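You operate a simulated robot arm through the tools that you are given. There is no shell and no other tool.

The job below is to be done with a simulated robot arm. You get a single attempt, and the scene is never put back.

TASK
Put things in order on the top of the bag cupboard. At the end: the teal block stands on top of the beige medium layer pad; the grey token (marked "PECANS") from the top of the bag cupboard stands where the teal block stood; the silver test weight (marked "100 g") from the top of the bag cupboard stands where the grey token stood; the green pad stands where the silver test weight stood; whatever was shut is shut again. Leave all else as you found it, and nothing knocked over.

The check looks at the end state, three seconds after you hand in, the way a careful person would. Anything else that was tipped, shoved, dropped, spilled or broken makes it a failure.

THE ROBOT
A 6-joint arm with a two-finger gripper, fixed in place. Base frame: the origin is at the foot of the arm, x ahead of it, y to its left, z up. Units: mm, rad, N and s.
With the tool pointing down near the work surface it reaches from about 300 to 680 mm from the base axis. Its first joint turns from -1.152 to 1.152 rad. Payload 2.45 kg.
The TCP is the grasp point between the finger pads, 30 mm short of the fingertips. In the tool frame z runs along the fingers and y along their closing line. The gripper opens to 106 mm. The gripper's body begins 79 mm behind the TCP.
Orientation is that of the tool frame in the base frame, as [roll, pitch, yaw] about the fixed x, y, z axes, in that order (R = Rz(yaw) Ry(pitch) Rx(roll)). With the fingers straight down and closing along the base's y, the tool's x points along the base's -x, its y along +y and its z along -z.

THE INTERFACE
- The arm moves only by the tool play_rows. Its argument "plan" is a list of rows, each a list of 7 numbers: the shift along the tool's x, y, z in mm, then the turn, a rotation vector about the tool's x, y, z in rad, then the closure, from 0 (fully open) to 1 (shut). In form: [[dx, dy, dz, rx, ry, rz, gripper], ...]. A call has 1 to 20 rows; each row shifts and turns the commanded pose from where the row before left it, along the tool's axes as they then stand. A row lasts 0.2 s, in which the tool goes at most 50 mm and 0.15 rad; a call with a longer step from one row to the next is refused whole, and so is a gripper value outside its range. Where a pose cannot be reached the arm comes as near as it can. A force on the tool above 40 N (or 10 N above the force at the start of the call, whichever is more), or a blocked arm, ends the call early, and 0.2 s more pass. Each finger travels about 153 mm/s and halts on what it meets, pressing with about 39 N; the grip force reading is that of the motor and also rises with nothing between the fingers. The clock runs only during rows and for 0.2 s after the last one: add rows that do not move to give the fingers time. The reply holds the time, the measured pose of the TCP, the force on the tool along the base axes, the opening and the grip force, in the units named above and with some noise, with the torque about the TCP (base axes, N m) and any sound that the robot's microphone picked up.
- Cameras (640 x 400 px; columns grow to the right, rows downward): "scene" is fixed at [69.4, 437.9, 1386.2]; the picture's right is [-0.53, -0.85, 0.00], its down [-0.62, 0.38, -0.68] and it looks along [0.58, -0.36, -0.73] (base axes); focal length 326 px, centre (320, 200). "wrist" rides on the gripper at [76, -2, -106] in the tool frame; the picture's right is [0.02, 1.00, 0.00], its down [-0.78, 0.02, -0.62] and it looks along [-0.62, 0.01, 0.78] (tool axes); focal length 247 px, centre (320, 200). There is no depth. A picture from a camera that has moved, and an enlarged one, comes with that camera's place and axes in the base frame and with its lens.
- capture(camera): a new picture of that camera. No time passes.
- inspect(camera, box): a new picture of the part [left, top, right, bottom] of that camera's present view, enlarged. No time passes.
- finish_job(): hands the job in; it is judged then, once.

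Nothing tells you positions but the pictures and the camera data. Unless the task says otherwise, let go and move clear before handing in.

The tools are called after "Call:" as name(argument=value, ...) on one line, values as JSON. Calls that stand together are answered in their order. play_rows: Moves the arm, as the interface text tells. Its arguments: {"type":"object","properties":{"plan":{"type":"array","items":{"type":"array","items":{"type":"number"}}}},"required":["plan"]} The other tools are called the same way: capture (camera) takes a picture; inspect (camera, box) takes an enlarged picture of a part of a camera's view; finish_job () hands the job in.

At the start:

```text
clock: 0.0
eef_pos: [310.4, 112.0, 1019.2]
tool_rot: [-3.142, 0.001, -3.141]
wrist_force: [0.1, 0.3, 0.6]
torque: [0.02, 0.02, -0.02]
gripper_width: 105.9
grip_force: 0.0
```

scene: 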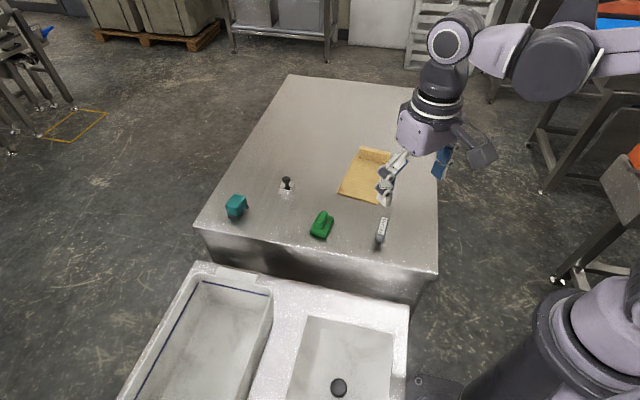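
wrist: 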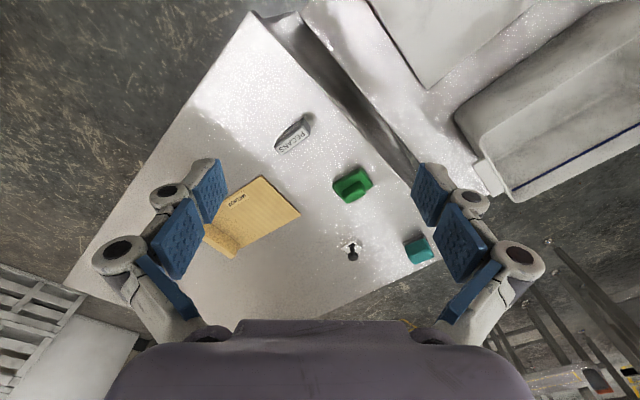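

I see a metal-topped cupboard with a teal block, a silver weight with a black knob, a green pad, a grey token and a beige pad, plus a sink in front. I'll take enlarged views first to locate each item.

Call:
inspect(camera="scene", box=[190, 130, 450, 290])

Call:
inspect(camera="wrist", box=[190, 90, 450, 270])

Call:
inspect(camera="scene", box=[210, 160, 340, 250])

Call:
inspect(camera="scene", box=[320, 130, 450, 260])

```text
2.46 times, centred on (320, 210) of scene
camera zoom: at [69.4, 437.9, 1386.2], right [-0.53, -0.85, 0.0], down [-0.62, 0.38, -0.68], along [0.58, -0.36, -0.73], focal length 802 px, centre (320, 175)
```

zoom: 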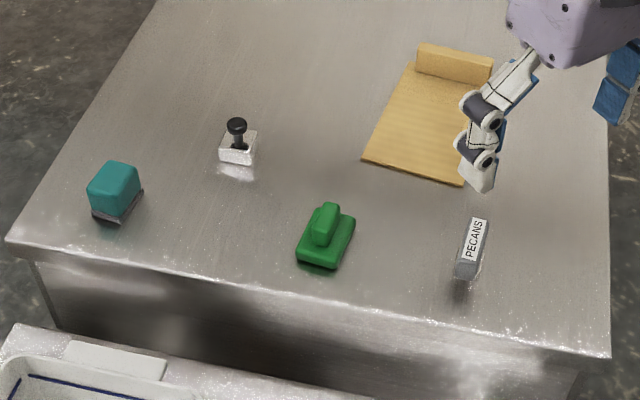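

```text
2.22 times, centred on (320, 180) of wrist
camera zoom: at [234.2, 109.7, 1126.4], right [-0.02, 1.0, 0.0], down [0.78, 0.02, 0.62], along [0.62, 0.01, -0.78], focal length 549 px, centre (320, 244)
```

zoom: 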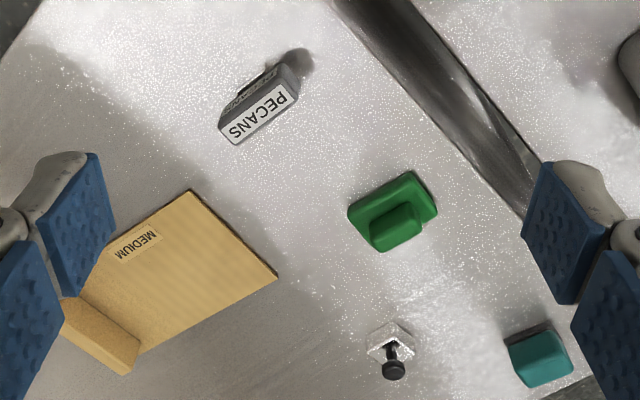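

```text
4.44 times, centred on (275, 205) of scene
camera zoom: at [69.4, 437.9, 1386.2], right [-0.53, -0.85, 0.0], down [-0.62, 0.38, -0.68], along [0.58, -0.36, -0.73], focal length 1448 px, centre (520, 178)
```

zoom: 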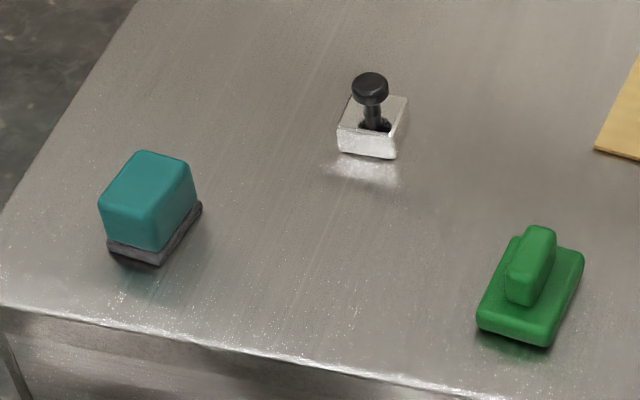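

```text
3.08 times, centred on (385, 195) of scene
camera zoom: at [69.4, 437.9, 1386.2], right [-0.53, -0.85, 0.0], down [-0.62, 0.38, -0.68], along [0.58, -0.36, -0.73], focal length 1002 px, centre (120, 215)
```

zoom: 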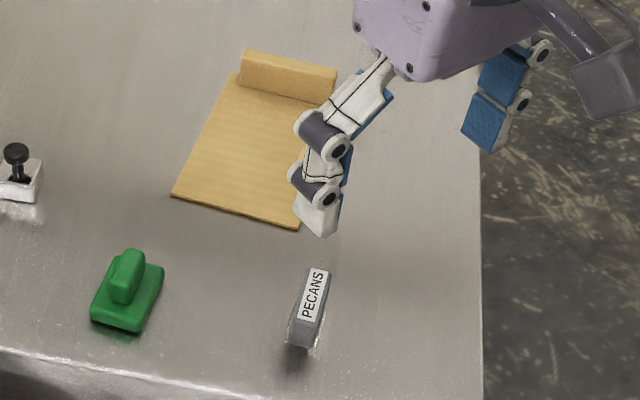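

The cupboard top is at about z 755–760. Triangulating from both cameras, teal is near (638, 328), silver near (642, 187), green near (487, 172), the token near (386, 73) with its top at about z 807, and the beige pad near (577, -19). I'll move in for closer, more accurate views.

Call:
play_rows(plan=[[-22, 28, 12, 0, 0, 0, 0], [-22, 28, 12, 0, 0, 0, 0], [-22, 28, 12, 0, 0, 0, 0], [-22, 28, 12, 0, 0, 0, 0], [-22, 26, 11, 0, 0, 0, 0], [0, 0, 0, 0, 0, 0, 0]])

Call:
capture(camera="wrist")

Call:
capture(camera="scene")

```text
clock: 1.4
eef_pos: [420.5, 251.4, 961.3]
tool_rot: [-3.141, 0.001, -3.141]
wrist_force: [-0.1, 0.6, 0.9]
torque: [-0.01, 0.0, -0.01]
gripper_width: 105.9
grip_force: 0.1
```

```text
taken
camera wrist: at [343.5, 249.1, 1067.4], right [-0.02, 1.0, 0.0], down [0.78, 0.02, 0.62], along [0.62, 0.01, -0.78], focal length 247 px, centre (320, 200)
```

wrist: 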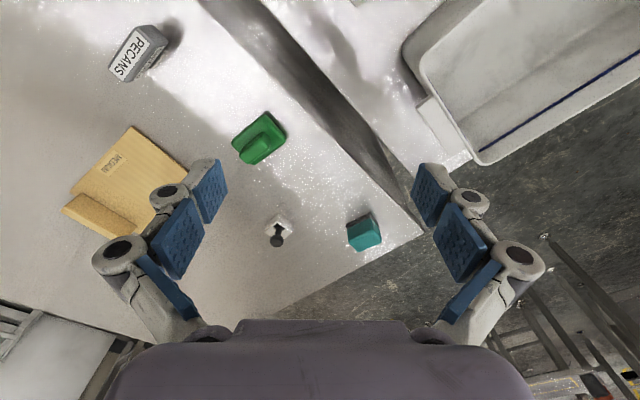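

```text
taken
```

scene: 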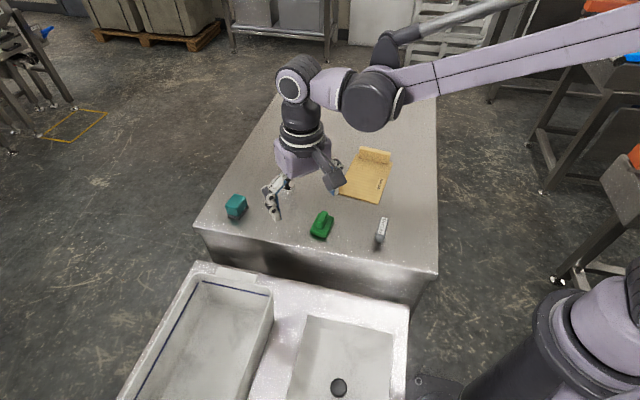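

The view from here takes in all five items. I'll enlarge each one to get its position and yaw.

Call:
inspect(camera="wrist", box=[330, 195, 400, 265])

Call:
inspect(camera="wrist", box=[245, 195, 315, 265])

Call:
inspect(camera="wrist", box=[215, 95, 305, 175])

Call:
inspect(camera="wrist", box=[50, 10, 230, 250])

Call:
inspect(camera="scene", box=[330, 140, 410, 250])

```text
5.71 times, centred on (365, 230) of wrist
camera zoom: at [343.5, 249.1, 1067.4], right [-0.02, 1.0, 0.0], down [0.78, 0.02, 0.62], along [0.62, 0.01, -0.78], focal length 1411 px, centre (63, 29)
```

zoom: 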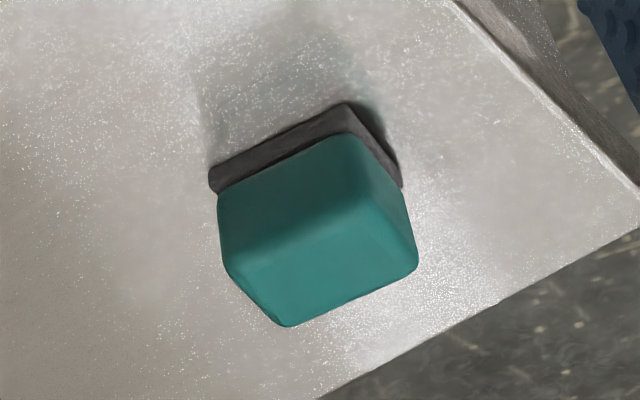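

```text
5.71 times, centred on (280, 230) of wrist
camera zoom: at [343.5, 249.1, 1067.4], right [-0.02, 1.0, 0.0], down [0.78, 0.02, 0.62], along [0.62, 0.01, -0.78], focal length 1411 px, centre (549, 29)
```

zoom: 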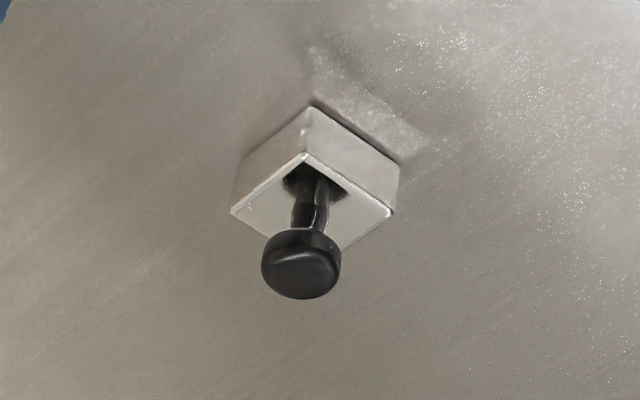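

```text
5.00 times, centred on (260, 135) of wrist
camera zoom: at [343.5, 249.1, 1067.4], right [-0.02, 1.0, 0.0], down [0.78, 0.02, 0.62], along [0.62, 0.01, -0.78], focal length 1235 px, centre (620, 525)
```

zoom: 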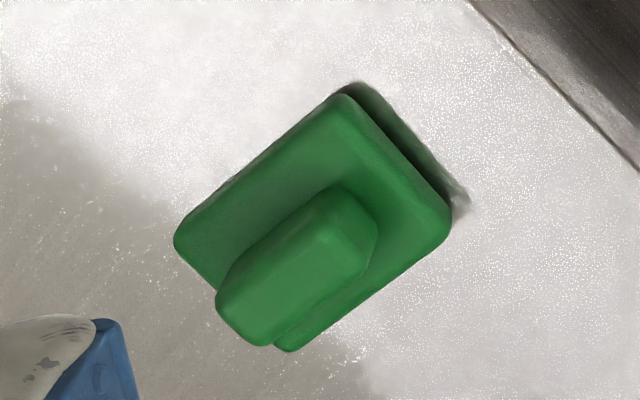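

```text
1.67 times, centred on (140, 130) of wrist
camera zoom: at [343.5, 249.1, 1067.4], right [-0.02, 1.0, 0.0], down [0.78, 0.02, 0.62], along [0.62, 0.01, -0.78], focal length 412 px, centre (620, 317)
```

zoom: 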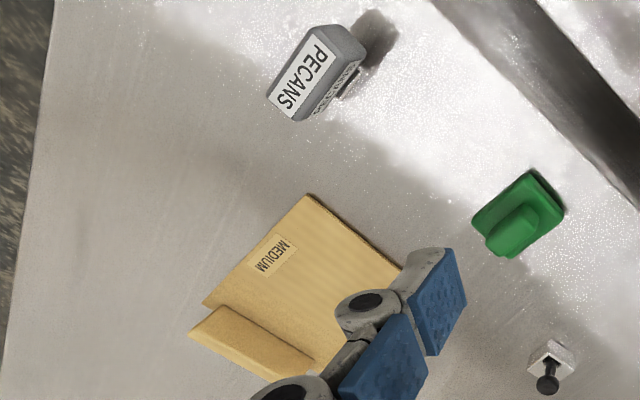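

```text
3.64 times, centred on (370, 195) of scene
camera zoom: at [69.4, 437.9, 1386.2], right [-0.53, -0.85, 0.0], down [-0.62, 0.38, -0.68], along [0.58, -0.36, -0.73], focal length 1185 px, centre (138, 218)
```

zoom: 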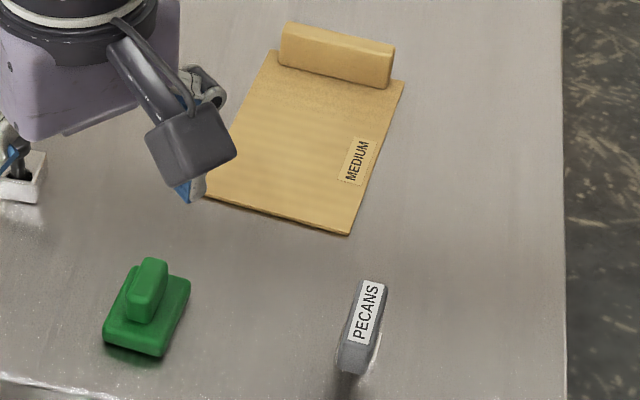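

All the items share roughly the same yaw: long axis near 128°, short axis near 38°. Teal is about 722 mm out, which may be beyond straight-down reach. I'll turn the gripper to match that yaw, stay high, and test the reach over the teal block.

Call:
play_rows(plan=[[0, 0, 0, 0, 0, -0.1322, 0], [0, 0, 0, 0, 0, -0.1322, 0], [0, 0, 0, 0, 0, -0.1322, 0], [0, 0, 0, 0, 0, -0.1322, 0], [0, 0, 0, 0, 0, -0.1322, 0], [0, 0, 0, 0, 0, 0, 0]])

Call:
capture(camera="wrist")

Call:
inspect(camera="wrist", box=[180, 150, 340, 280])

```text
clock: 2.8
eef_pos: [418.6, 250.5, 960.5]
tool_rot: [3.141, 0.003, -2.48]
wrist_force: [0.7, 0.4, -0.1]
torque: [-0.01, 0.01, 0.01]
gripper_width: 105.6
grip_force: 0.1
```

```text
taken
camera wrist: at [361.1, 201.4, 1067.2], right [-0.63, 0.78, 0.0], down [0.61, 0.49, 0.62], along [0.48, 0.39, -0.78], focal length 247 px, centre (320, 200)
```

wrist: 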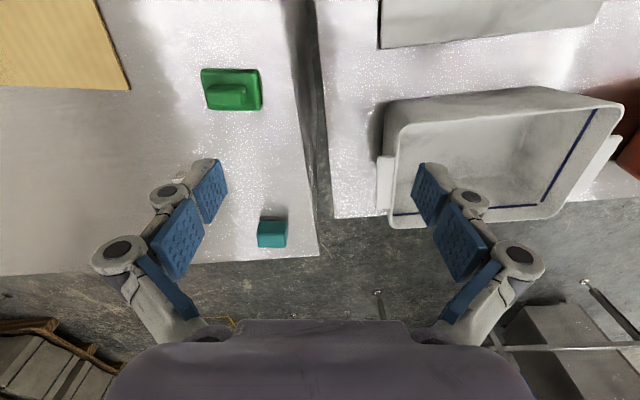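

```text
3.08 times, centred on (260, 215) of wrist
camera zoom: at [361.1, 201.4, 1067.2], right [-0.63, 0.78, 0.0], down [0.61, 0.49, 0.62], along [0.48, 0.39, -0.78], focal length 760 px, centre (505, 154)
```

zoom: 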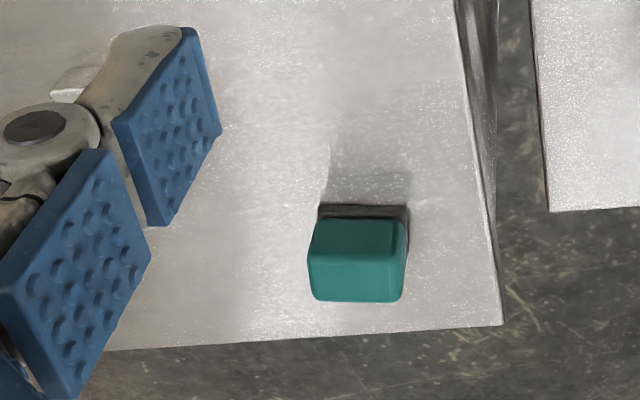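

The gripper now lines up with the teal block, and a second estimate puts teal at about (643, 329.5). Next I'll test straight-down reach above it with the fingertips well clear.

Call:
play_rows(plan=[[-37.6, -12.6, 13.3, 0, 0, 0, 0], [-37.6, -12.6, 13.3, 0, 0, 0, 0], [-37.6, -12.6, 13.3, 0, 0, 0, 0], [-37.6, -12.6, 13.3, 0, 0, 0, 0], [-37.6, -12.6, 13.3, 0, 0, 0, 0], [-37.6, -12.6, 13.3, 0, 0, 0, 0], [0, 0, 0, 0, 0, 0, 0]])

Call:
capture(camera="wrist")

Call:
capture(camera="scene")

```text
clock: 4.4
eef_pos: [621.3, 315.4, 876.1]
tool_rot: [3.141, 0.003, -2.481]
wrist_force: [0.2, -0.3, 1.4]
torque: [0.0, 0.02, -0.01]
gripper_width: 105.8
grip_force: 0.0
out of reach, approached as far as the arm can: row 6
```

```text
taken
camera wrist: at [562.8, 266.7, 983.2], right [-0.63, 0.78, 0.0], down [0.61, 0.49, 0.62], along [0.48, 0.39, -0.78], focal length 247 px, centre (320, 200)
```

wrist: 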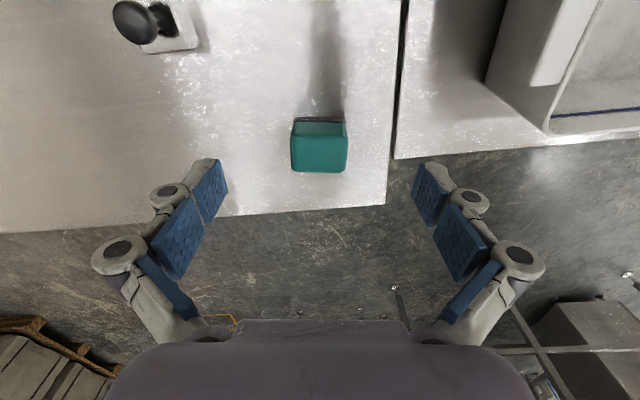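

```text
taken
```

scene: 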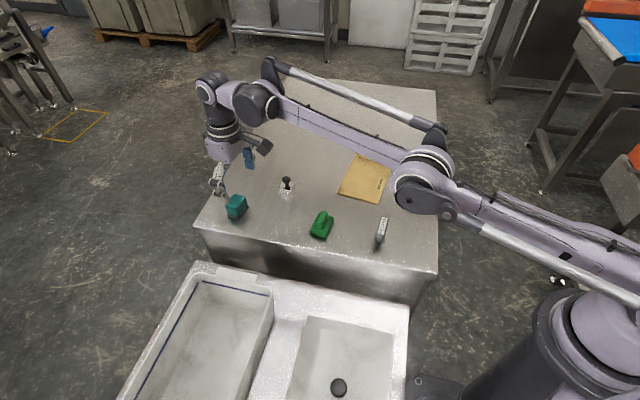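

Straight down, the arm stops at r ≈ 697, so teal needs the tool tilted outward. I'll enlarge this near-vertical view to refine its pose first.

Call:
inspect(camera="wrist", box=[270, 100, 370, 190])

Call:
inspect(camera="wrist", box=[100, 0, 220, 70])

```text
4.44 times, centred on (320, 145) of wrist
camera zoom: at [562.8, 266.7, 983.2], right [-0.63, 0.78, 0.0], down [0.61, 0.49, 0.62], along [0.48, 0.39, -0.78], focal length 1098 px, centre (320, 444)
```

zoom: 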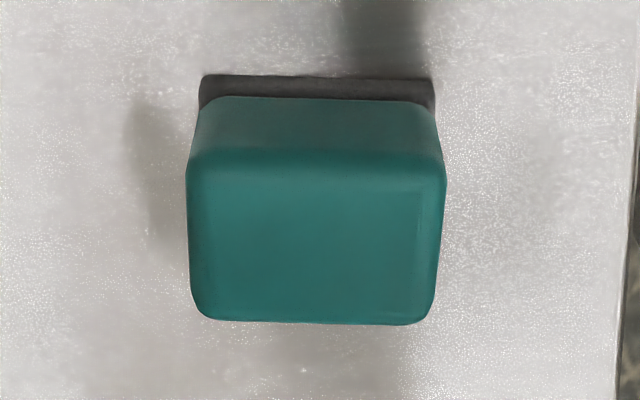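

```text
5.33 times, centred on (160, 35) of wrist
camera zoom: at [562.8, 266.7, 983.2], right [-0.63, 0.78, 0.0], down [0.61, 0.49, 0.62], along [0.48, 0.39, -0.78], focal length 1317 px, centre (1173, 1080)
```

zoom: 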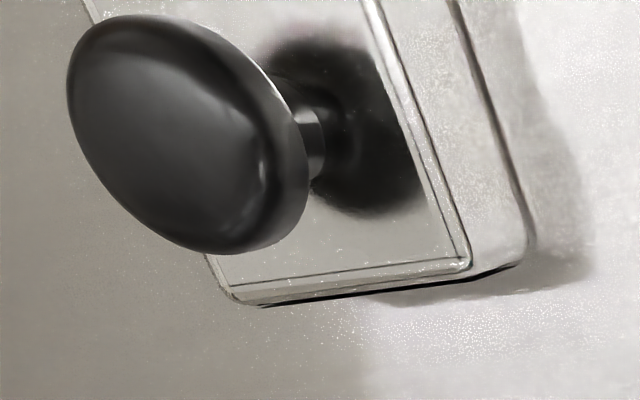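

Teal's centre is about (641, 329), its yaw matches the tool, it is about 47 × 36 mm, and its top is at about z 800. I'll tilt the tool 0.3 rad outward about the closing line and check the pose that's reached.

Call:
play_rows(plan=[[0, 0, 0, 0, -0.15, 0, 0], [0, 0, 0, 0, -0.15, 0, 0], [0, 0, 0, 0, 0, 0, 0]])

Call:
capture(camera="wrist")

```text
clock: 5.2
eef_pos: [620.3, 315.7, 877.7]
tool_rot: [-3.141, 0.3, -2.481]
wrist_force: [0.0, 0.6, -0.2]
torque: [-0.01, -0.05, 0.03]
gripper_width: 105.8
grip_force: 0.0
```

```text
taken
camera wrist: at [539.1, 249.5, 956.6], right [-0.63, 0.78, -0.01], down [0.43, 0.36, 0.83], along [0.64, 0.52, -0.56], focal length 247 px, centre (320, 200)
```

wrist: 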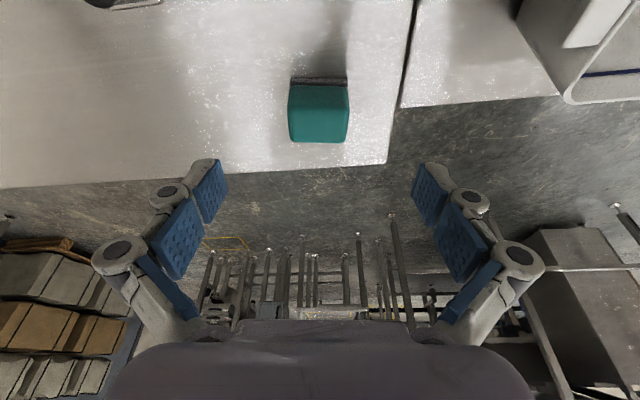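

The tilt was reached without losing position. I'll move over teal and lower partway with the fingers open to check alignment.

Call:
play_rows(plan=[[-2.3, -1.05, 25.7, 0, 0, 0, 0], [-2.3, -1.05, 25.7, 0, 0, 0, 0], [0, 0, 0, 0, 0, 0, 0]])

Call:
capture(camera="wrist")

Call:
inspect(camera="scene", box=[190, 130, 310, 250])

```text
clock: 6.0
eef_pos: [636.1, 326.0, 829.5]
tool_rot: [3.141, 0.3, -2.479]
wrist_force: [0.8, 0.0, -0.2]
torque: [0.01, -0.02, -0.04]
gripper_width: 106.2
grip_force: 0.1
```

```text
taken
camera wrist: at [555.5, 259.7, 908.6], right [-0.63, 0.78, -0.01], down [0.43, 0.36, 0.83], along [0.64, 0.52, -0.56], focal length 247 px, centre (320, 200)
```

wrist: 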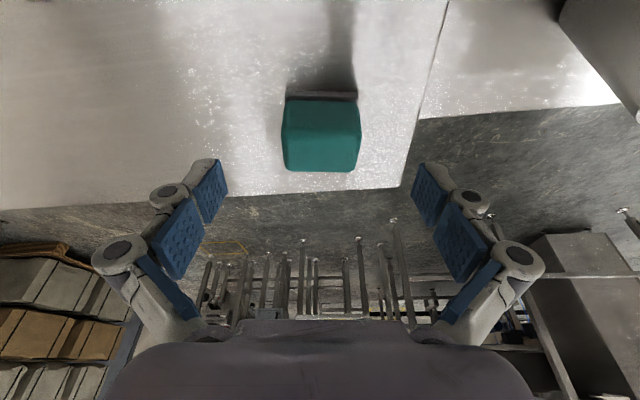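

```text
3.33 times, centred on (250, 190) of scene
camera zoom: at [69.4, 437.9, 1386.2], right [-0.53, -0.85, 0.0], down [-0.62, 0.38, -0.68], along [0.58, -0.36, -0.73], focal length 1086 px, centre (553, 233)
```

zoom: 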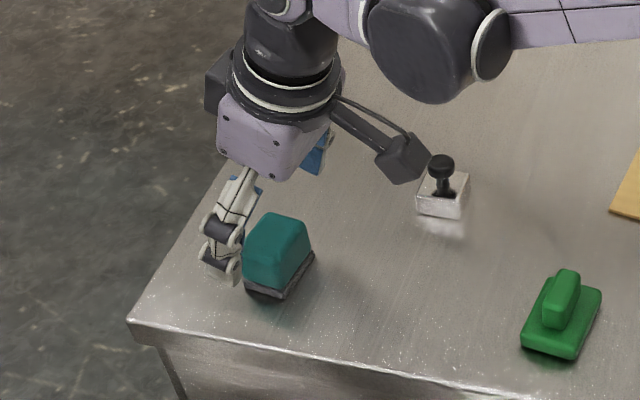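

Teal sits centred between the fingers. I'll lower straight down to about z 800 and check that there is no contact.

Call:
play_rows(plan=[[2.9, 0, 9.5, 0, 0, 0, 0], [2.9, 0, 9.5, 0, 0, 0, 0], [2.9, 0, 9.5, 0, 0, 0, 0], [0, 0, 0, 0, 0, 0, 0]])

Call:
capture(camera="wrist")

Call:
inspect(camera="scene", box=[190, 130, 310, 250])

```text
clock: 7.0
eef_pos: [635.3, 326.5, 800.2]
tool_rot: [3.141, 0.301, -2.479]
wrist_force: [0.4, 0.3, -0.4]
torque: [-0.03, -0.01, 0.0]
gripper_width: 106.1
grip_force: 0.1
```

```text
taken
camera wrist: at [554.6, 260.0, 880.1], right [-0.63, 0.78, -0.01], down [0.43, 0.36, 0.83], along [0.64, 0.52, -0.56], focal length 247 px, centre (320, 200)
```

wrist: 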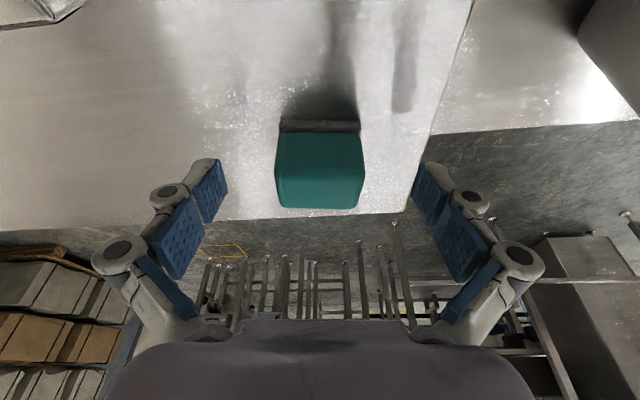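

```text
3.33 times, centred on (250, 190) of scene
camera zoom: at [69.4, 437.9, 1386.2], right [-0.53, -0.85, 0.0], down [-0.62, 0.38, -0.68], along [0.58, -0.36, -0.73], focal length 1086 px, centre (553, 233)
```

zoom: 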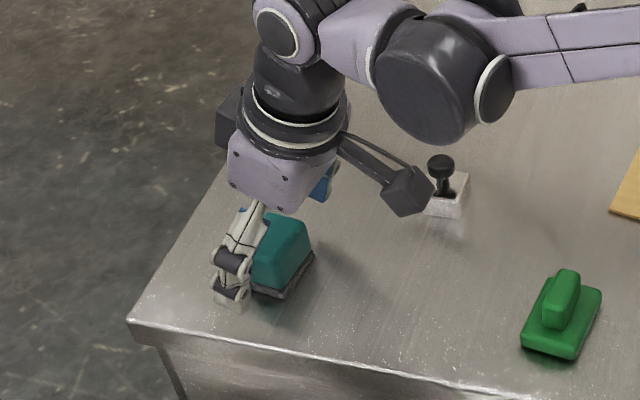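

No contact, and teal sits between the pads at the right depth. Closing the grip now.

Call:
play_rows(plan=[[0, 0, 0, 0, 0, 0, 0.3], [0, 0, 0, 0, 0, 0, 0.6], [0, 0, 0, 0, 0, 0, 1], [0, 0, 0, 0, 0, 0, 1], [0, 0, 0, 0, 0, 0, 1]])

Call:
capture(camera="wrist")

```text
clock: 8.2
eef_pos: [635.4, 325.8, 801.8]
tool_rot: [3.141, 0.3, -2.481]
wrist_force: [-0.3, -0.7, 1.9]
torque: [0.03, 0.01, -0.03]
gripper_width: 47.0
grip_force: 39.1
```

```text
taken
camera wrist: at [554.6, 259.9, 880.4], right [-0.63, 0.78, -0.01], down [0.43, 0.36, 0.83], along [0.64, 0.52, -0.56], focal length 247 px, centre (320, 200)
```

wrist: 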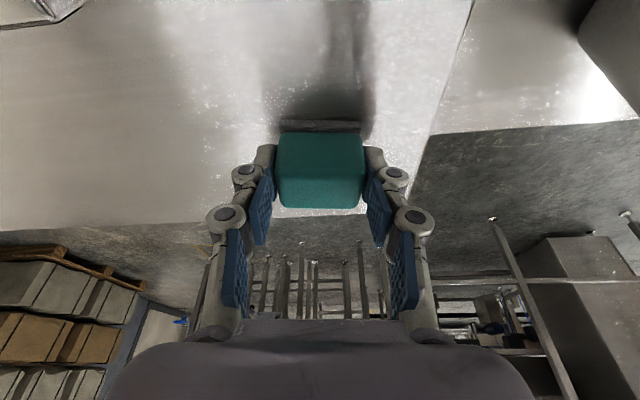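

The grip holds at 47 mm and 39 N. I'll lift straight up 110 mm and check that the block comes up level.

Call:
play_rows(plan=[[-2.95, 0, -9.55, 0, 0, 0, 1], [-5.9, 0, -19.1, 0, 0, 0, 1], [-5.9, 0, -19.1, 0, 0, 0, 1], [-5.9, 0, -19.1, 0, 0, 0, 1], [-5.9, 0, -19.1, 0, 0, 0, 1], [-5.9, 0, -19.1, 0, 0, 0, 1], [0, 0, 0, 0, 0, 0, 1]])

Call:
capture(camera="wrist")

Call:
capture(camera="scene")

```text
clock: 9.8
eef_pos: [635.4, 324.9, 914.0]
tool_rot: [3.14, 0.302, -2.48]
wrist_force: [-0.2, -0.5, -1.8]
torque: [-0.04, 0.02, 0.0]
gripper_width: 46.6
grip_force: 39.0
```

```text
taken
camera wrist: at [555.0, 259.2, 993.0], right [-0.63, 0.78, -0.01], down [0.43, 0.36, 0.83], along [0.64, 0.52, -0.56], focal length 247 px, centre (320, 200)
```

wrist: 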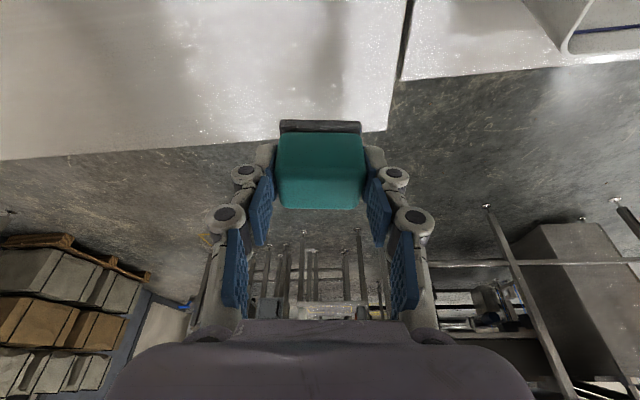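

```text
taken
```

scene: 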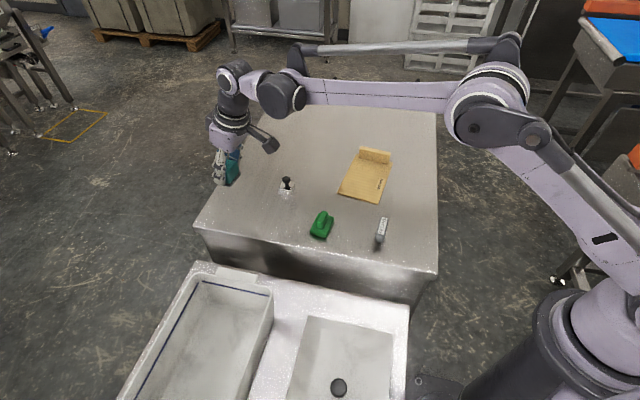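

Teal lifted cleanly with its dark base attached. Now I'll carry it at constant orientation to above the flat part of the beige pad, centred near (562, -17).

Call:
play_rows(plan=[[14.55, -12.4, -4.5, 0, 0, 0, 1], [29.1, -24.84, -9.0, 0, 0, 0, 1], [29.1, -24.84, -9.0, 0, 0, 0, 1], [29.1, -24.84, -9.0, 0, 0, 0, 1], [29.1, -24.84, -9.0, 0, 0, 0, 1], [29.1, -24.84, -9.0, 0, 0, 0, 1], [29.1, -24.84, -9.0, 0, 0, 0, 1], [29.1, -24.84, -9.0, 0, 0, 0, 1], [29.1, -24.84, -9.0, 0, 0, 0, 1], [14.55, -12.4, -4.5, 0, 0, 0, 1], [0, 0, 0, 0, 0, 0, 1]])

Call:
capture(camera="wrist")

Call:
capture(camera="scene")

```text
clock: 12.2
eef_pos: [555.1, -20.3, 911.8]
tool_rot: [-3.14, 0.3, -2.482]
wrist_force: [-0.2, -0.5, -1.8]
torque: [0.01, 0.02, -0.02]
gripper_width: 47.1
grip_force: 38.8
```

```text
taken
camera wrist: at [474.5, -86.6, 992.2], right [-0.63, 0.78, -0.01], down [0.43, 0.36, 0.83], along [0.64, 0.52, -0.56], focal length 247 px, centre (320, 200)
```

wrist: 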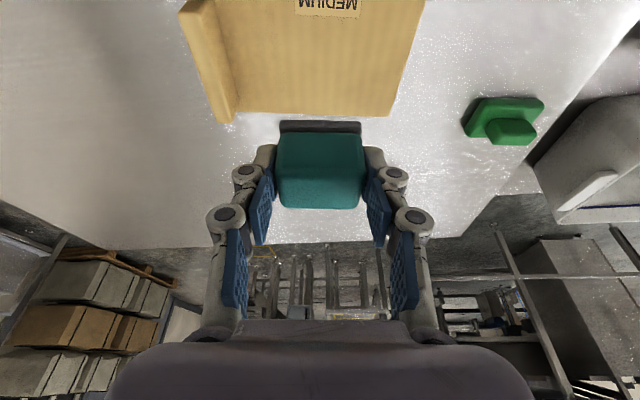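

```text
taken
```

scene: 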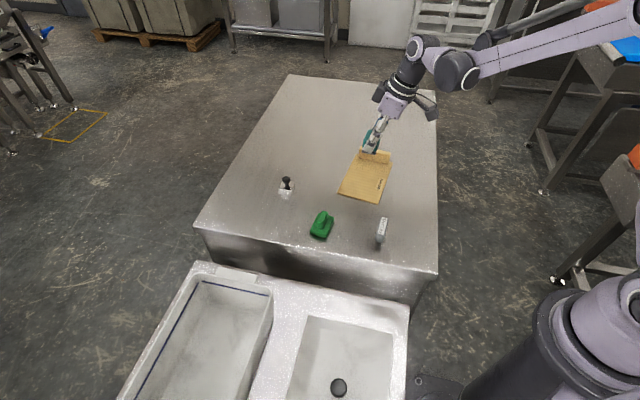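

The block is over the middle of the pad's flat part. I'll lower it to just above the pad and check before touching down.

Call:
play_rows(plan=[[5.9, 0, 19.1, 0, 0, 0, 1], [5.9, 0, 19.1, 0, 0, 0, 1], [5.9, 0, 19.1, 0, 0, 0, 1], [5.9, 0, 19.1, 0, 0, 0, 1], [5.0, 0, 16.2, 0, 0, 0, 1], [0, 0, 0, 0, 0, 0, 1]])

Call:
capture(camera="wrist")

Call:
inspect(camera="scene", box=[320, 130, 430, 220])

```text
clock: 13.6
eef_pos: [556.5, -18.8, 813.0]
tool_rot: [-3.141, 0.301, -2.48]
wrist_force: [0.3, -0.1, -2.1]
torque: [-0.01, -0.02, 0.0]
gripper_width: 47.1
grip_force: 39.0
```

```text
taken
camera wrist: at [476.1, -85.0, 891.7], right [-0.63, 0.78, -0.01], down [0.43, 0.36, 0.83], along [0.64, 0.52, -0.56], focal length 247 px, centre (320, 200)
```

wrist: 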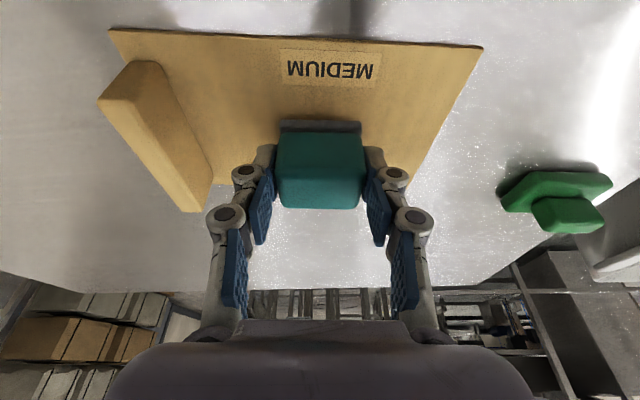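

```text
4.44 times, centred on (375, 175) of scene
camera zoom: at [69.4, 437.9, 1386.2], right [-0.53, -0.85, 0.0], down [-0.62, 0.38, -0.68], along [0.58, -0.36, -0.73], focal length 1448 px, centre (76, 311)
```

zoom: 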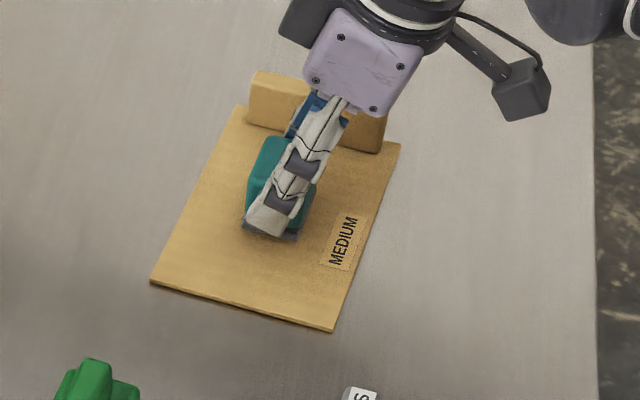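

Placement looks good, roughly mid-pad and clear of the lip. I'll lower in small steps until contact shows in the force reading.

Call:
play_rows(plan=[[0.59, 0, 1.91, 0, 0, 0, 1], [0.59, 0, 1.91, 0, 0, 0, 1], [0.59, 0, 1.91, 0, 0, 0, 1]])

```text
clock: 14.4
eef_pos: [557.4, -18.0, 807.3]
tool_rot: [3.141, 0.302, -2.482]
wrist_force: [0.3, -1.1, -1.6]
torque: [-0.03, 0.0, -0.02]
gripper_width: 46.9
grip_force: 38.6
```

Call:
play_rows(plan=[[0.3, 0, 0.96, 0, 0, 0, 1], [0.3, 0, 0.96, 0, 0, 0, 1]])

```text
clock: 15.0
eef_pos: [556.4, -18.1, 805.8]
tool_rot: [-3.14, 0.299, -2.48]
wrist_force: [-0.3, 0.4, -1.7]
torque: [-0.02, -0.04, -0.04]
gripper_width: 47.0
grip_force: 38.7
```

Call:
play_rows(plan=[[0.3, 0, 0.96, 0, 0, 0, 1], [0.3, 0, 0.96, 0, 0, 0, 1]])

```text
clock: 15.6
eef_pos: [556.5, -18.8, 803.2]
tool_rot: [-3.141, 0.304, -2.481]
wrist_force: [-0.4, 0.8, 26.9]
torque: [0.13, -0.05, -0.03]
gripper_width: 47.0
grip_force: 39.0
```

Contact at about z 804, 27 N. I'll ease the pressure slightly, then open the fingers part-way.

Call:
play_rows(plan=[[-0.2, 0, -0.7, 0, 0, 0, 1], [0, 0, 0, 0, 0, 0, 0.5], [0, 0, 0, 0, 0, 0, 0.35], [0, 0, 0, 0, 0, 0, 0.3], [0, 0, 0, 0, 0, 0, 0.3]])

Call:
capture(camera="wrist")

```text
clock: 16.8
eef_pos: [555.1, -18.9, 803.6]
tool_rot: [-3.141, 0.301, -2.48]
wrist_force: [0.1, -0.4, -0.4]
torque: [0.01, 0.0, -0.01]
gripper_width: 74.1
grip_force: 0.0
```

```text
taken
camera wrist: at [474.5, -84.7, 883.1], right [-0.63, 0.78, -0.01], down [0.43, 0.36, 0.83], along [0.64, 0.52, -0.56], focal length 247 px, centre (320, 200)
```

wrist: 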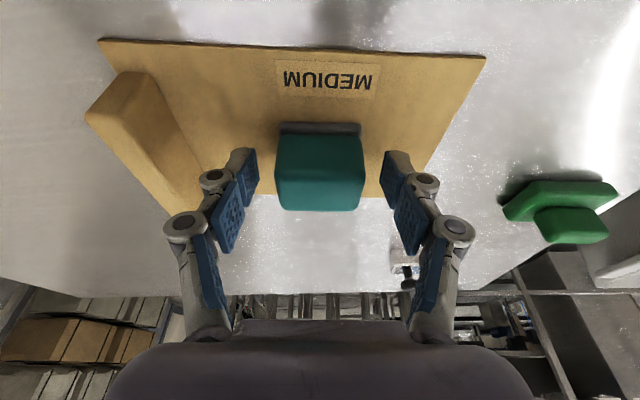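

The block stands free on the pad. I'll lift clear, bring the tool back to vertical, and move back to look closely at the token.

Call:
play_rows(plan=[[-2.95, 0, -9.55, 0, 0, 0, 0.3], [-5.9, 0, -19.1, 0, 0, 0, 0.3], [-5.9, 0, -19.1, 0, 0, 0, 0.3], [-5.9, 0, -19.1, 0, 0, 0, 0.3], [-5.9, 0, -19.1, 0, 0, 0, 0.3], [-5.9, 0, -19.1, 0, 0, 0, 0], [0, 0, 0, 0, 0.15, 0, 0], [0, 0, 0, 0, 0.15, 0, 0], [25.6, 28.15, 0, 0, 0, 0, 0], [25.6, 28.15, 0, 0, 0, 0, 0], [25.6, 28.15, 0, 0, 0, 0, 0], [25.6, 28.15, 0, 0, 0, 0, 0], [25.6, 28.15, 0, 0, 0, 0, 0], [25.6, 28.15, 0, 0, 0, 0, 0], [0, 0, 0, 0, 0, 0, 0]])

Call:
capture(camera="wrist")

Call:
capture(camera="scene")

```text
clock: 20.0
eef_pos: [328.9, 21.3, 910.3]
tool_rot: [3.14, 0.003, -2.482]
wrist_force: [0.2, 0.1, -0.1]
torque: [-0.03, 0.04, -0.01]
gripper_width: 106.2
grip_force: 0.1
```

```text
taken
camera wrist: at [270.8, -27.1, 1018.2], right [-0.63, 0.78, 0.0], down [0.61, 0.49, 0.62], along [0.48, 0.39, -0.78], focal length 247 px, centre (320, 200)
```

wrist: 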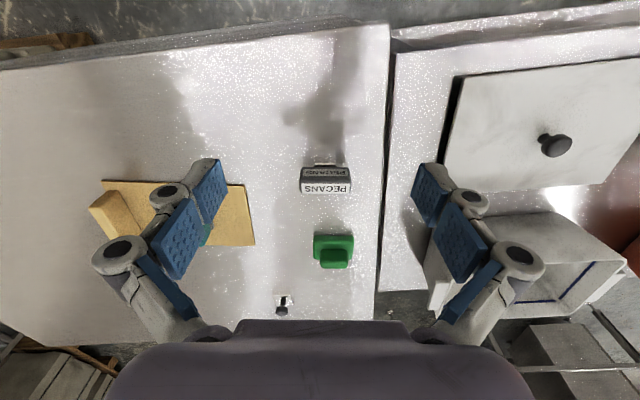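

```text
taken
```

scene: 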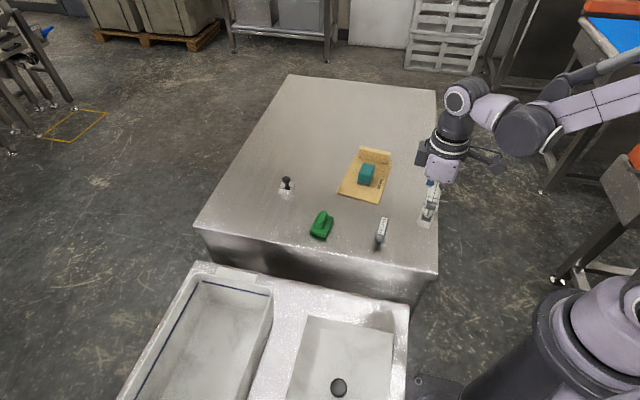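

Call:
inspect(camera="wrist", box=[280, 145, 370, 205])

Call:
inspect(camera="scene", box=[360, 205, 410, 255])

Call:
inspect(camera="scene", box=[330, 140, 410, 210])

Call:
inspect(camera="wrist", box=[300, 220, 370, 280])

```text
6.67 times, centred on (325, 175) of wrist
camera zoom: at [270.8, -27.1, 1018.2], right [-0.63, 0.78, 0.0], down [0.61, 0.49, 0.62], along [0.48, 0.39, -0.78], focal length 1646 px, centre (287, 367)
```

zoom: 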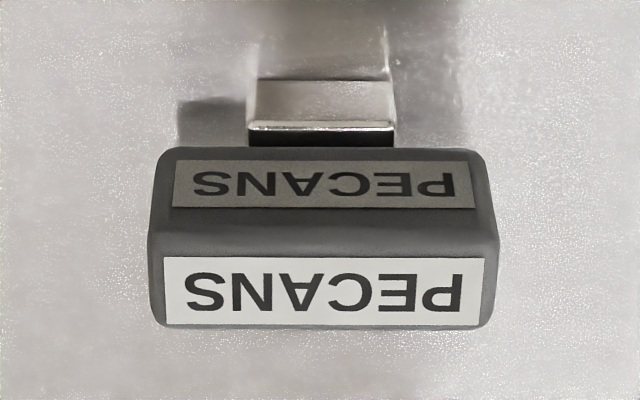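

```text
8.00 times, centred on (385, 230) of scene
camera zoom: at [69.3, 437.9, 1386.2], right [-0.53, -0.85, 0.0], down [-0.62, 0.38, -0.68], along [0.58, -0.36, -0.73], focal length 2606 px, centre (-200, -40)
```

zoom: 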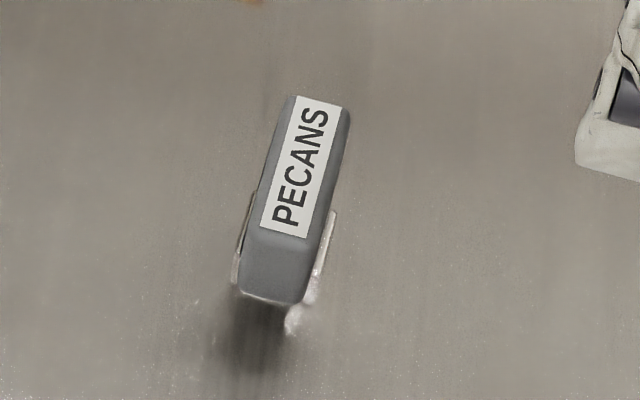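

```text
5.71 times, centred on (370, 175) of scene
camera zoom: at [69.3, 437.9, 1386.2], right [-0.53, -0.85, 0.0], down [-0.62, 0.38, -0.68], along [0.58, -0.36, -0.73], focal length 1862 px, centre (34, 343)
```

zoom: 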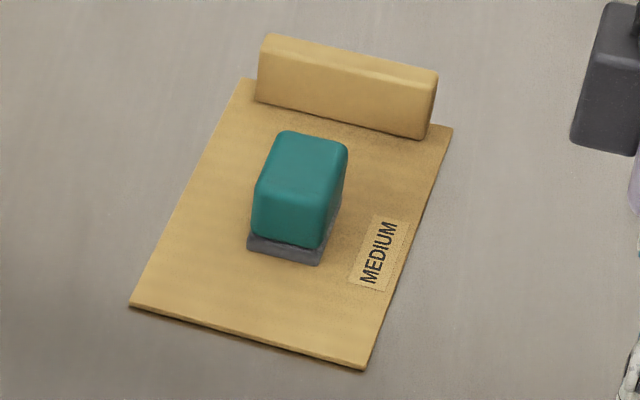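

```text
6.67 times, centred on (335, 250) of wrist
camera zoom: at [270.8, -27.1, 1018.2], right [-0.63, 0.78, 0.0], down [0.61, 0.49, 0.62], along [0.48, 0.39, -0.78], focal length 1646 px, centre (220, -133)
```

zoom: 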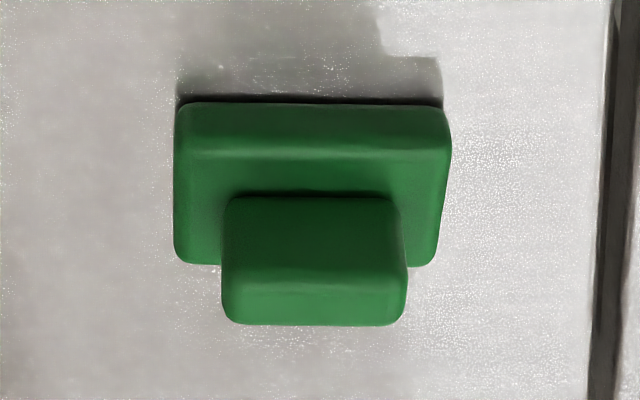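

Teal is standing well on the pad. The token is a 55 × 17 mm slab on a small foot, centred near (385, 73), with the slab spanning roughly z 778–807 and the long axis matching my closing line. I'll position above it and tilt again, because its destination is teal's far spot.

Call:
play_rows(plan=[[-36.5, 3, 2.5, 0, 0, 0, 0], [-36.5, 3, 2.5, 0, 0, 0, 0], [0, 0, 0, 0, -0.15, 0, 0], [0, 0, 0, 0, -0.15, 0, 0], [0, 0, 0, 0, 0, 0, 0]])

Call:
capture(camera="wrist")

```text
clock: 21.2
eef_pos: [386.1, 69.7, 908.4]
tool_rot: [3.142, 0.304, -2.482]
wrist_force: [-0.7, 0.5, 0.2]
torque: [0.0, 0.0, 0.0]
gripper_width: 106.2
grip_force: 0.1
```

```text
taken
camera wrist: at [304.6, 4.2, 987.8], right [-0.63, 0.78, -0.01], down [0.43, 0.36, 0.83], along [0.64, 0.52, -0.56], focal length 247 px, centre (320, 200)
```

wrist: 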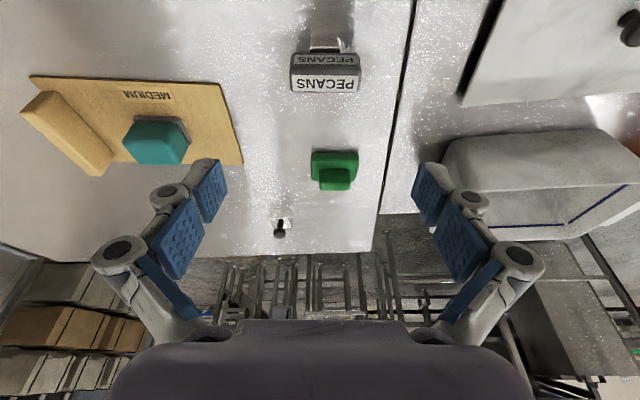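

The token sits about 3 mm off-centre to the right. I'll correct for that and lower to about z 830.

Call:
play_rows(plan=[[8.4, 1, 24.7, 0, 0, 0, 0], [8.4, 1, 24.7, 0, 0, 0, 0], [8.4, 1, 24.7, 0, 0, 0, 0], [0, 0, 0, 0, 0, 0, 0]])

Call:
capture(camera="wrist")

Call:
inspect(camera="wrist", box=[260, 40, 390, 200])

```text
clock: 22.2
eef_pos: [381.6, 70.5, 830.9]
tool_rot: [-3.141, 0.3, -2.481]
wrist_force: [-0.9, -0.5, 1.2]
torque: [-0.01, 0.0, 0.0]
gripper_width: 105.8
grip_force: 0.0
```

```text
taken
camera wrist: at [300.5, 4.4, 911.0], right [-0.63, 0.78, -0.01], down [0.43, 0.36, 0.83], along [0.64, 0.52, -0.56], focal length 247 px, centre (320, 200)
```

wrist: 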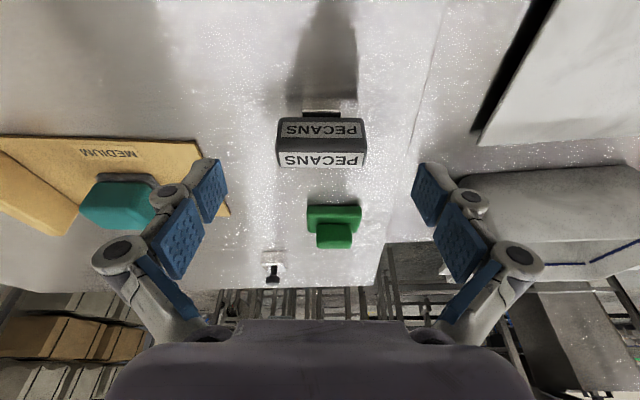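

```text
2.50 times, centred on (325, 120) of wrist
camera zoom: at [300.5, 4.4, 911.0], right [-0.63, 0.78, -0.01], down [0.43, 0.36, 0.83], along [0.64, 0.52, -0.56], focal length 617 px, centre (308, 400)
```

zoom: 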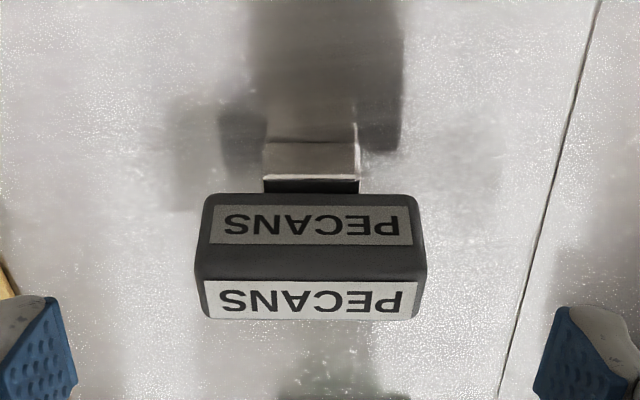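

The token is now centred between the fingertips. I'll lower the rest of the way and close to just wider than the token to check clearance.

Call:
play_rows(plan=[[2.75, 0, 8.9, 0, 0, 0, 0], [2.75, 0, 8.9, 0, 0, 0, 0], [2.75, 0, 8.9, 0, 0, 0, 0], [0, 0, 0, 0, 0, 0, 0.2], [0, 0, 0, 0, 0, 0, 0.38], [0, 0, 0, 0, 0, 0, 0.4], [0, 0, 0, 0, 0, 0, 0.4]])

Call:
capture(camera="wrist")

Call:
inspect(camera="wrist", box=[220, 100, 420, 260])

Call:
inspect(camera="scene", box=[340, 180, 440, 260])

```text
clock: 23.8
eef_pos: [384.8, 70.9, 807.4]
tool_rot: [3.14, 0.301, -2.481]
wrist_force: [0.5, -0.3, 0.0]
torque: [0.01, -0.04, 0.0]
gripper_width: 63.6
grip_force: 0.1
out of reach, approached as far as the arm can: row 3
```

```text
taken
camera wrist: at [303.4, 4.7, 887.0], right [-0.63, 0.78, -0.01], down [0.44, 0.36, 0.82], along [0.64, 0.52, -0.57], focal length 247 px, centre (320, 200)
```

wrist: 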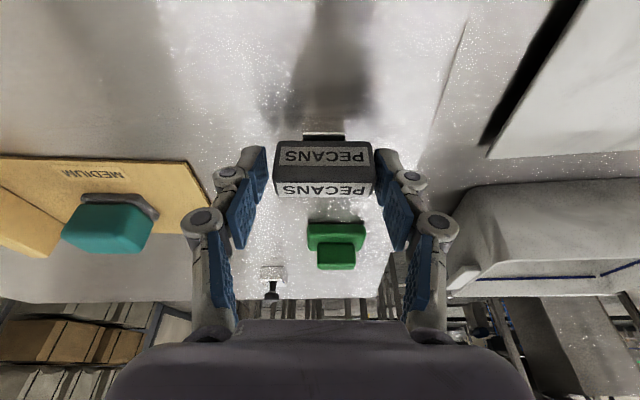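

```text
2.50 times, centred on (320, 180) of wrist
camera zoom: at [303.4, 4.7, 887.0], right [-0.63, 0.78, -0.01], down [0.44, 0.36, 0.82], along [0.64, 0.52, -0.57], focal length 617 px, centre (320, 250)
```

zoom: 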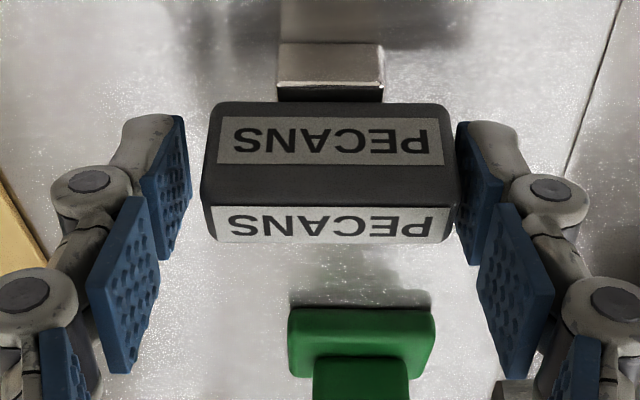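

```text
5.00 times, centred on (390, 220) of scene
camera zoom: at [69.4, 437.9, 1386.2], right [-0.53, -0.85, 0.0], down [-0.62, 0.38, -0.68], along [0.58, -0.36, -0.73], focal length 1629 px, centre (-30, 100)
```

zoom: 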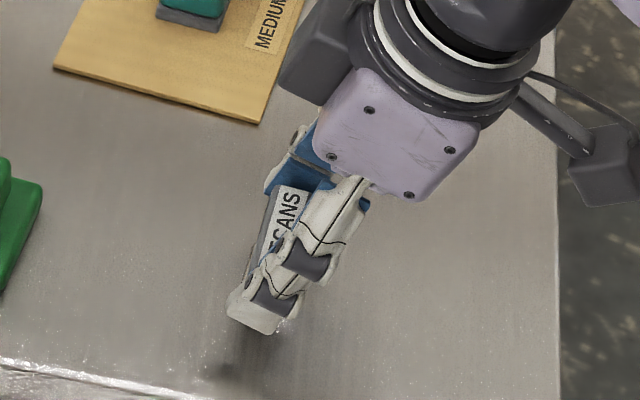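

The arm hit its inner limit at z 807, but the pads already cover the slab's ends. The gripper is about 1.5 mm off to one side, so I'll recentre it and then close gently.

Call:
play_rows(plan=[[0, 1.5, 0, 0, 0, 0, 0.4], [0, 0, 0, 0, 0, 0, 0.4]])

Call:
inspect(camera="wrist", box=[240, 120, 400, 220])

```text
clock: 24.4
eef_pos: [384.1, 70.9, 808.1]
tool_rot: [-3.14, 0.3, -2.48]
wrist_force: [0.0, 0.1, 0.6]
torque: [0.02, 0.01, 0.03]
gripper_width: 63.7
grip_force: 0.0
```

```text
4.00 times, centred on (320, 170) of wrist
camera zoom: at [302.8, 5.5, 887.3], right [-0.63, 0.78, -0.01], down [0.44, 0.36, 0.83], along [0.64, 0.52, -0.56], focal length 988 px, centre (320, 320)
```

zoom: 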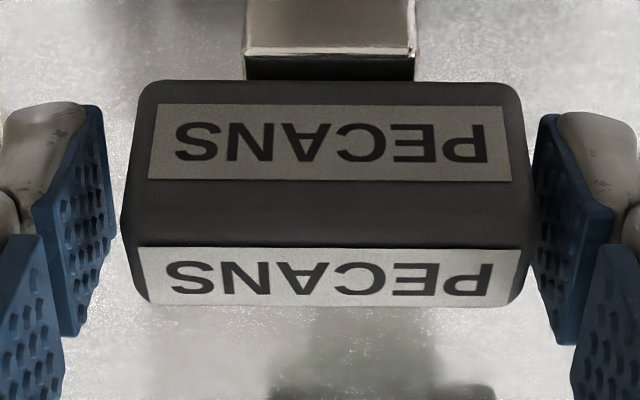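

Still slightly closer on the right; one more 0.9 mm correction, then close slowly.

Call:
play_rows(plan=[[0, 0.9, 0, 0, 0, 0, 0.4], [0, 0, 0, 0, 0, 0, 0.42], [0, 0, 0, 0, 0, 0, 0.44], [0, 0, 0, 0, 0, 0, 0.47], [0, 0, 0, 0, 0, 0, 0.6], [0, 0, 0, 0, 0, 0, 1], [0, 0, 0, 0, 0, 0, 1]])

Call:
capture(camera="wrist")

Call:
inspect(camera="wrist", box=[240, 120, 400, 220])

```text
clock: 26.0
eef_pos: [384.2, 72.1, 807.9]
tool_rot: [-3.141, 0.3, -2.48]
wrist_force: [-0.6, 0.2, 10.7]
torque: [-0.03, 0.01, 0.01]
gripper_width: 54.9
grip_force: 38.3
```

```text
taken
camera wrist: at [302.6, 6.4, 887.4], right [-0.63, 0.78, -0.01], down [0.44, 0.36, 0.83], along [0.64, 0.52, -0.56], focal length 247 px, centre (320, 200)
```

wrist: 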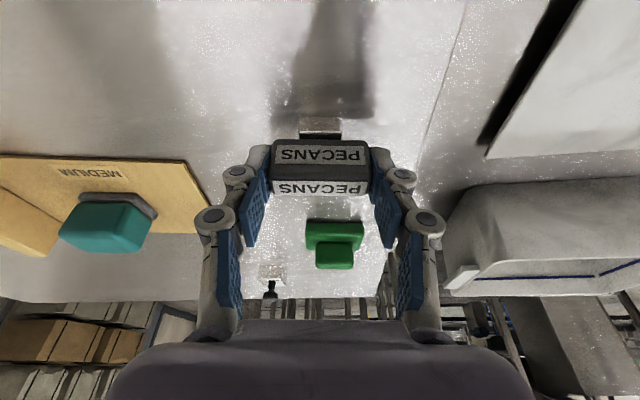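

```text
4.00 times, centred on (320, 170) of wrist
camera zoom: at [302.6, 6.4, 887.4], right [-0.63, 0.78, -0.01], down [0.44, 0.36, 0.83], along [0.64, 0.52, -0.56], focal length 988 px, centre (320, 320)
```

zoom: 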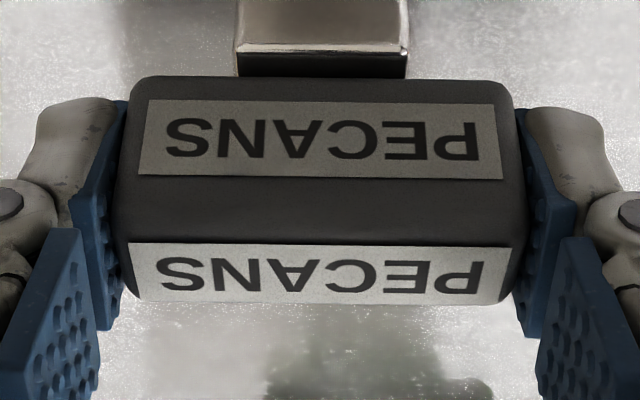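

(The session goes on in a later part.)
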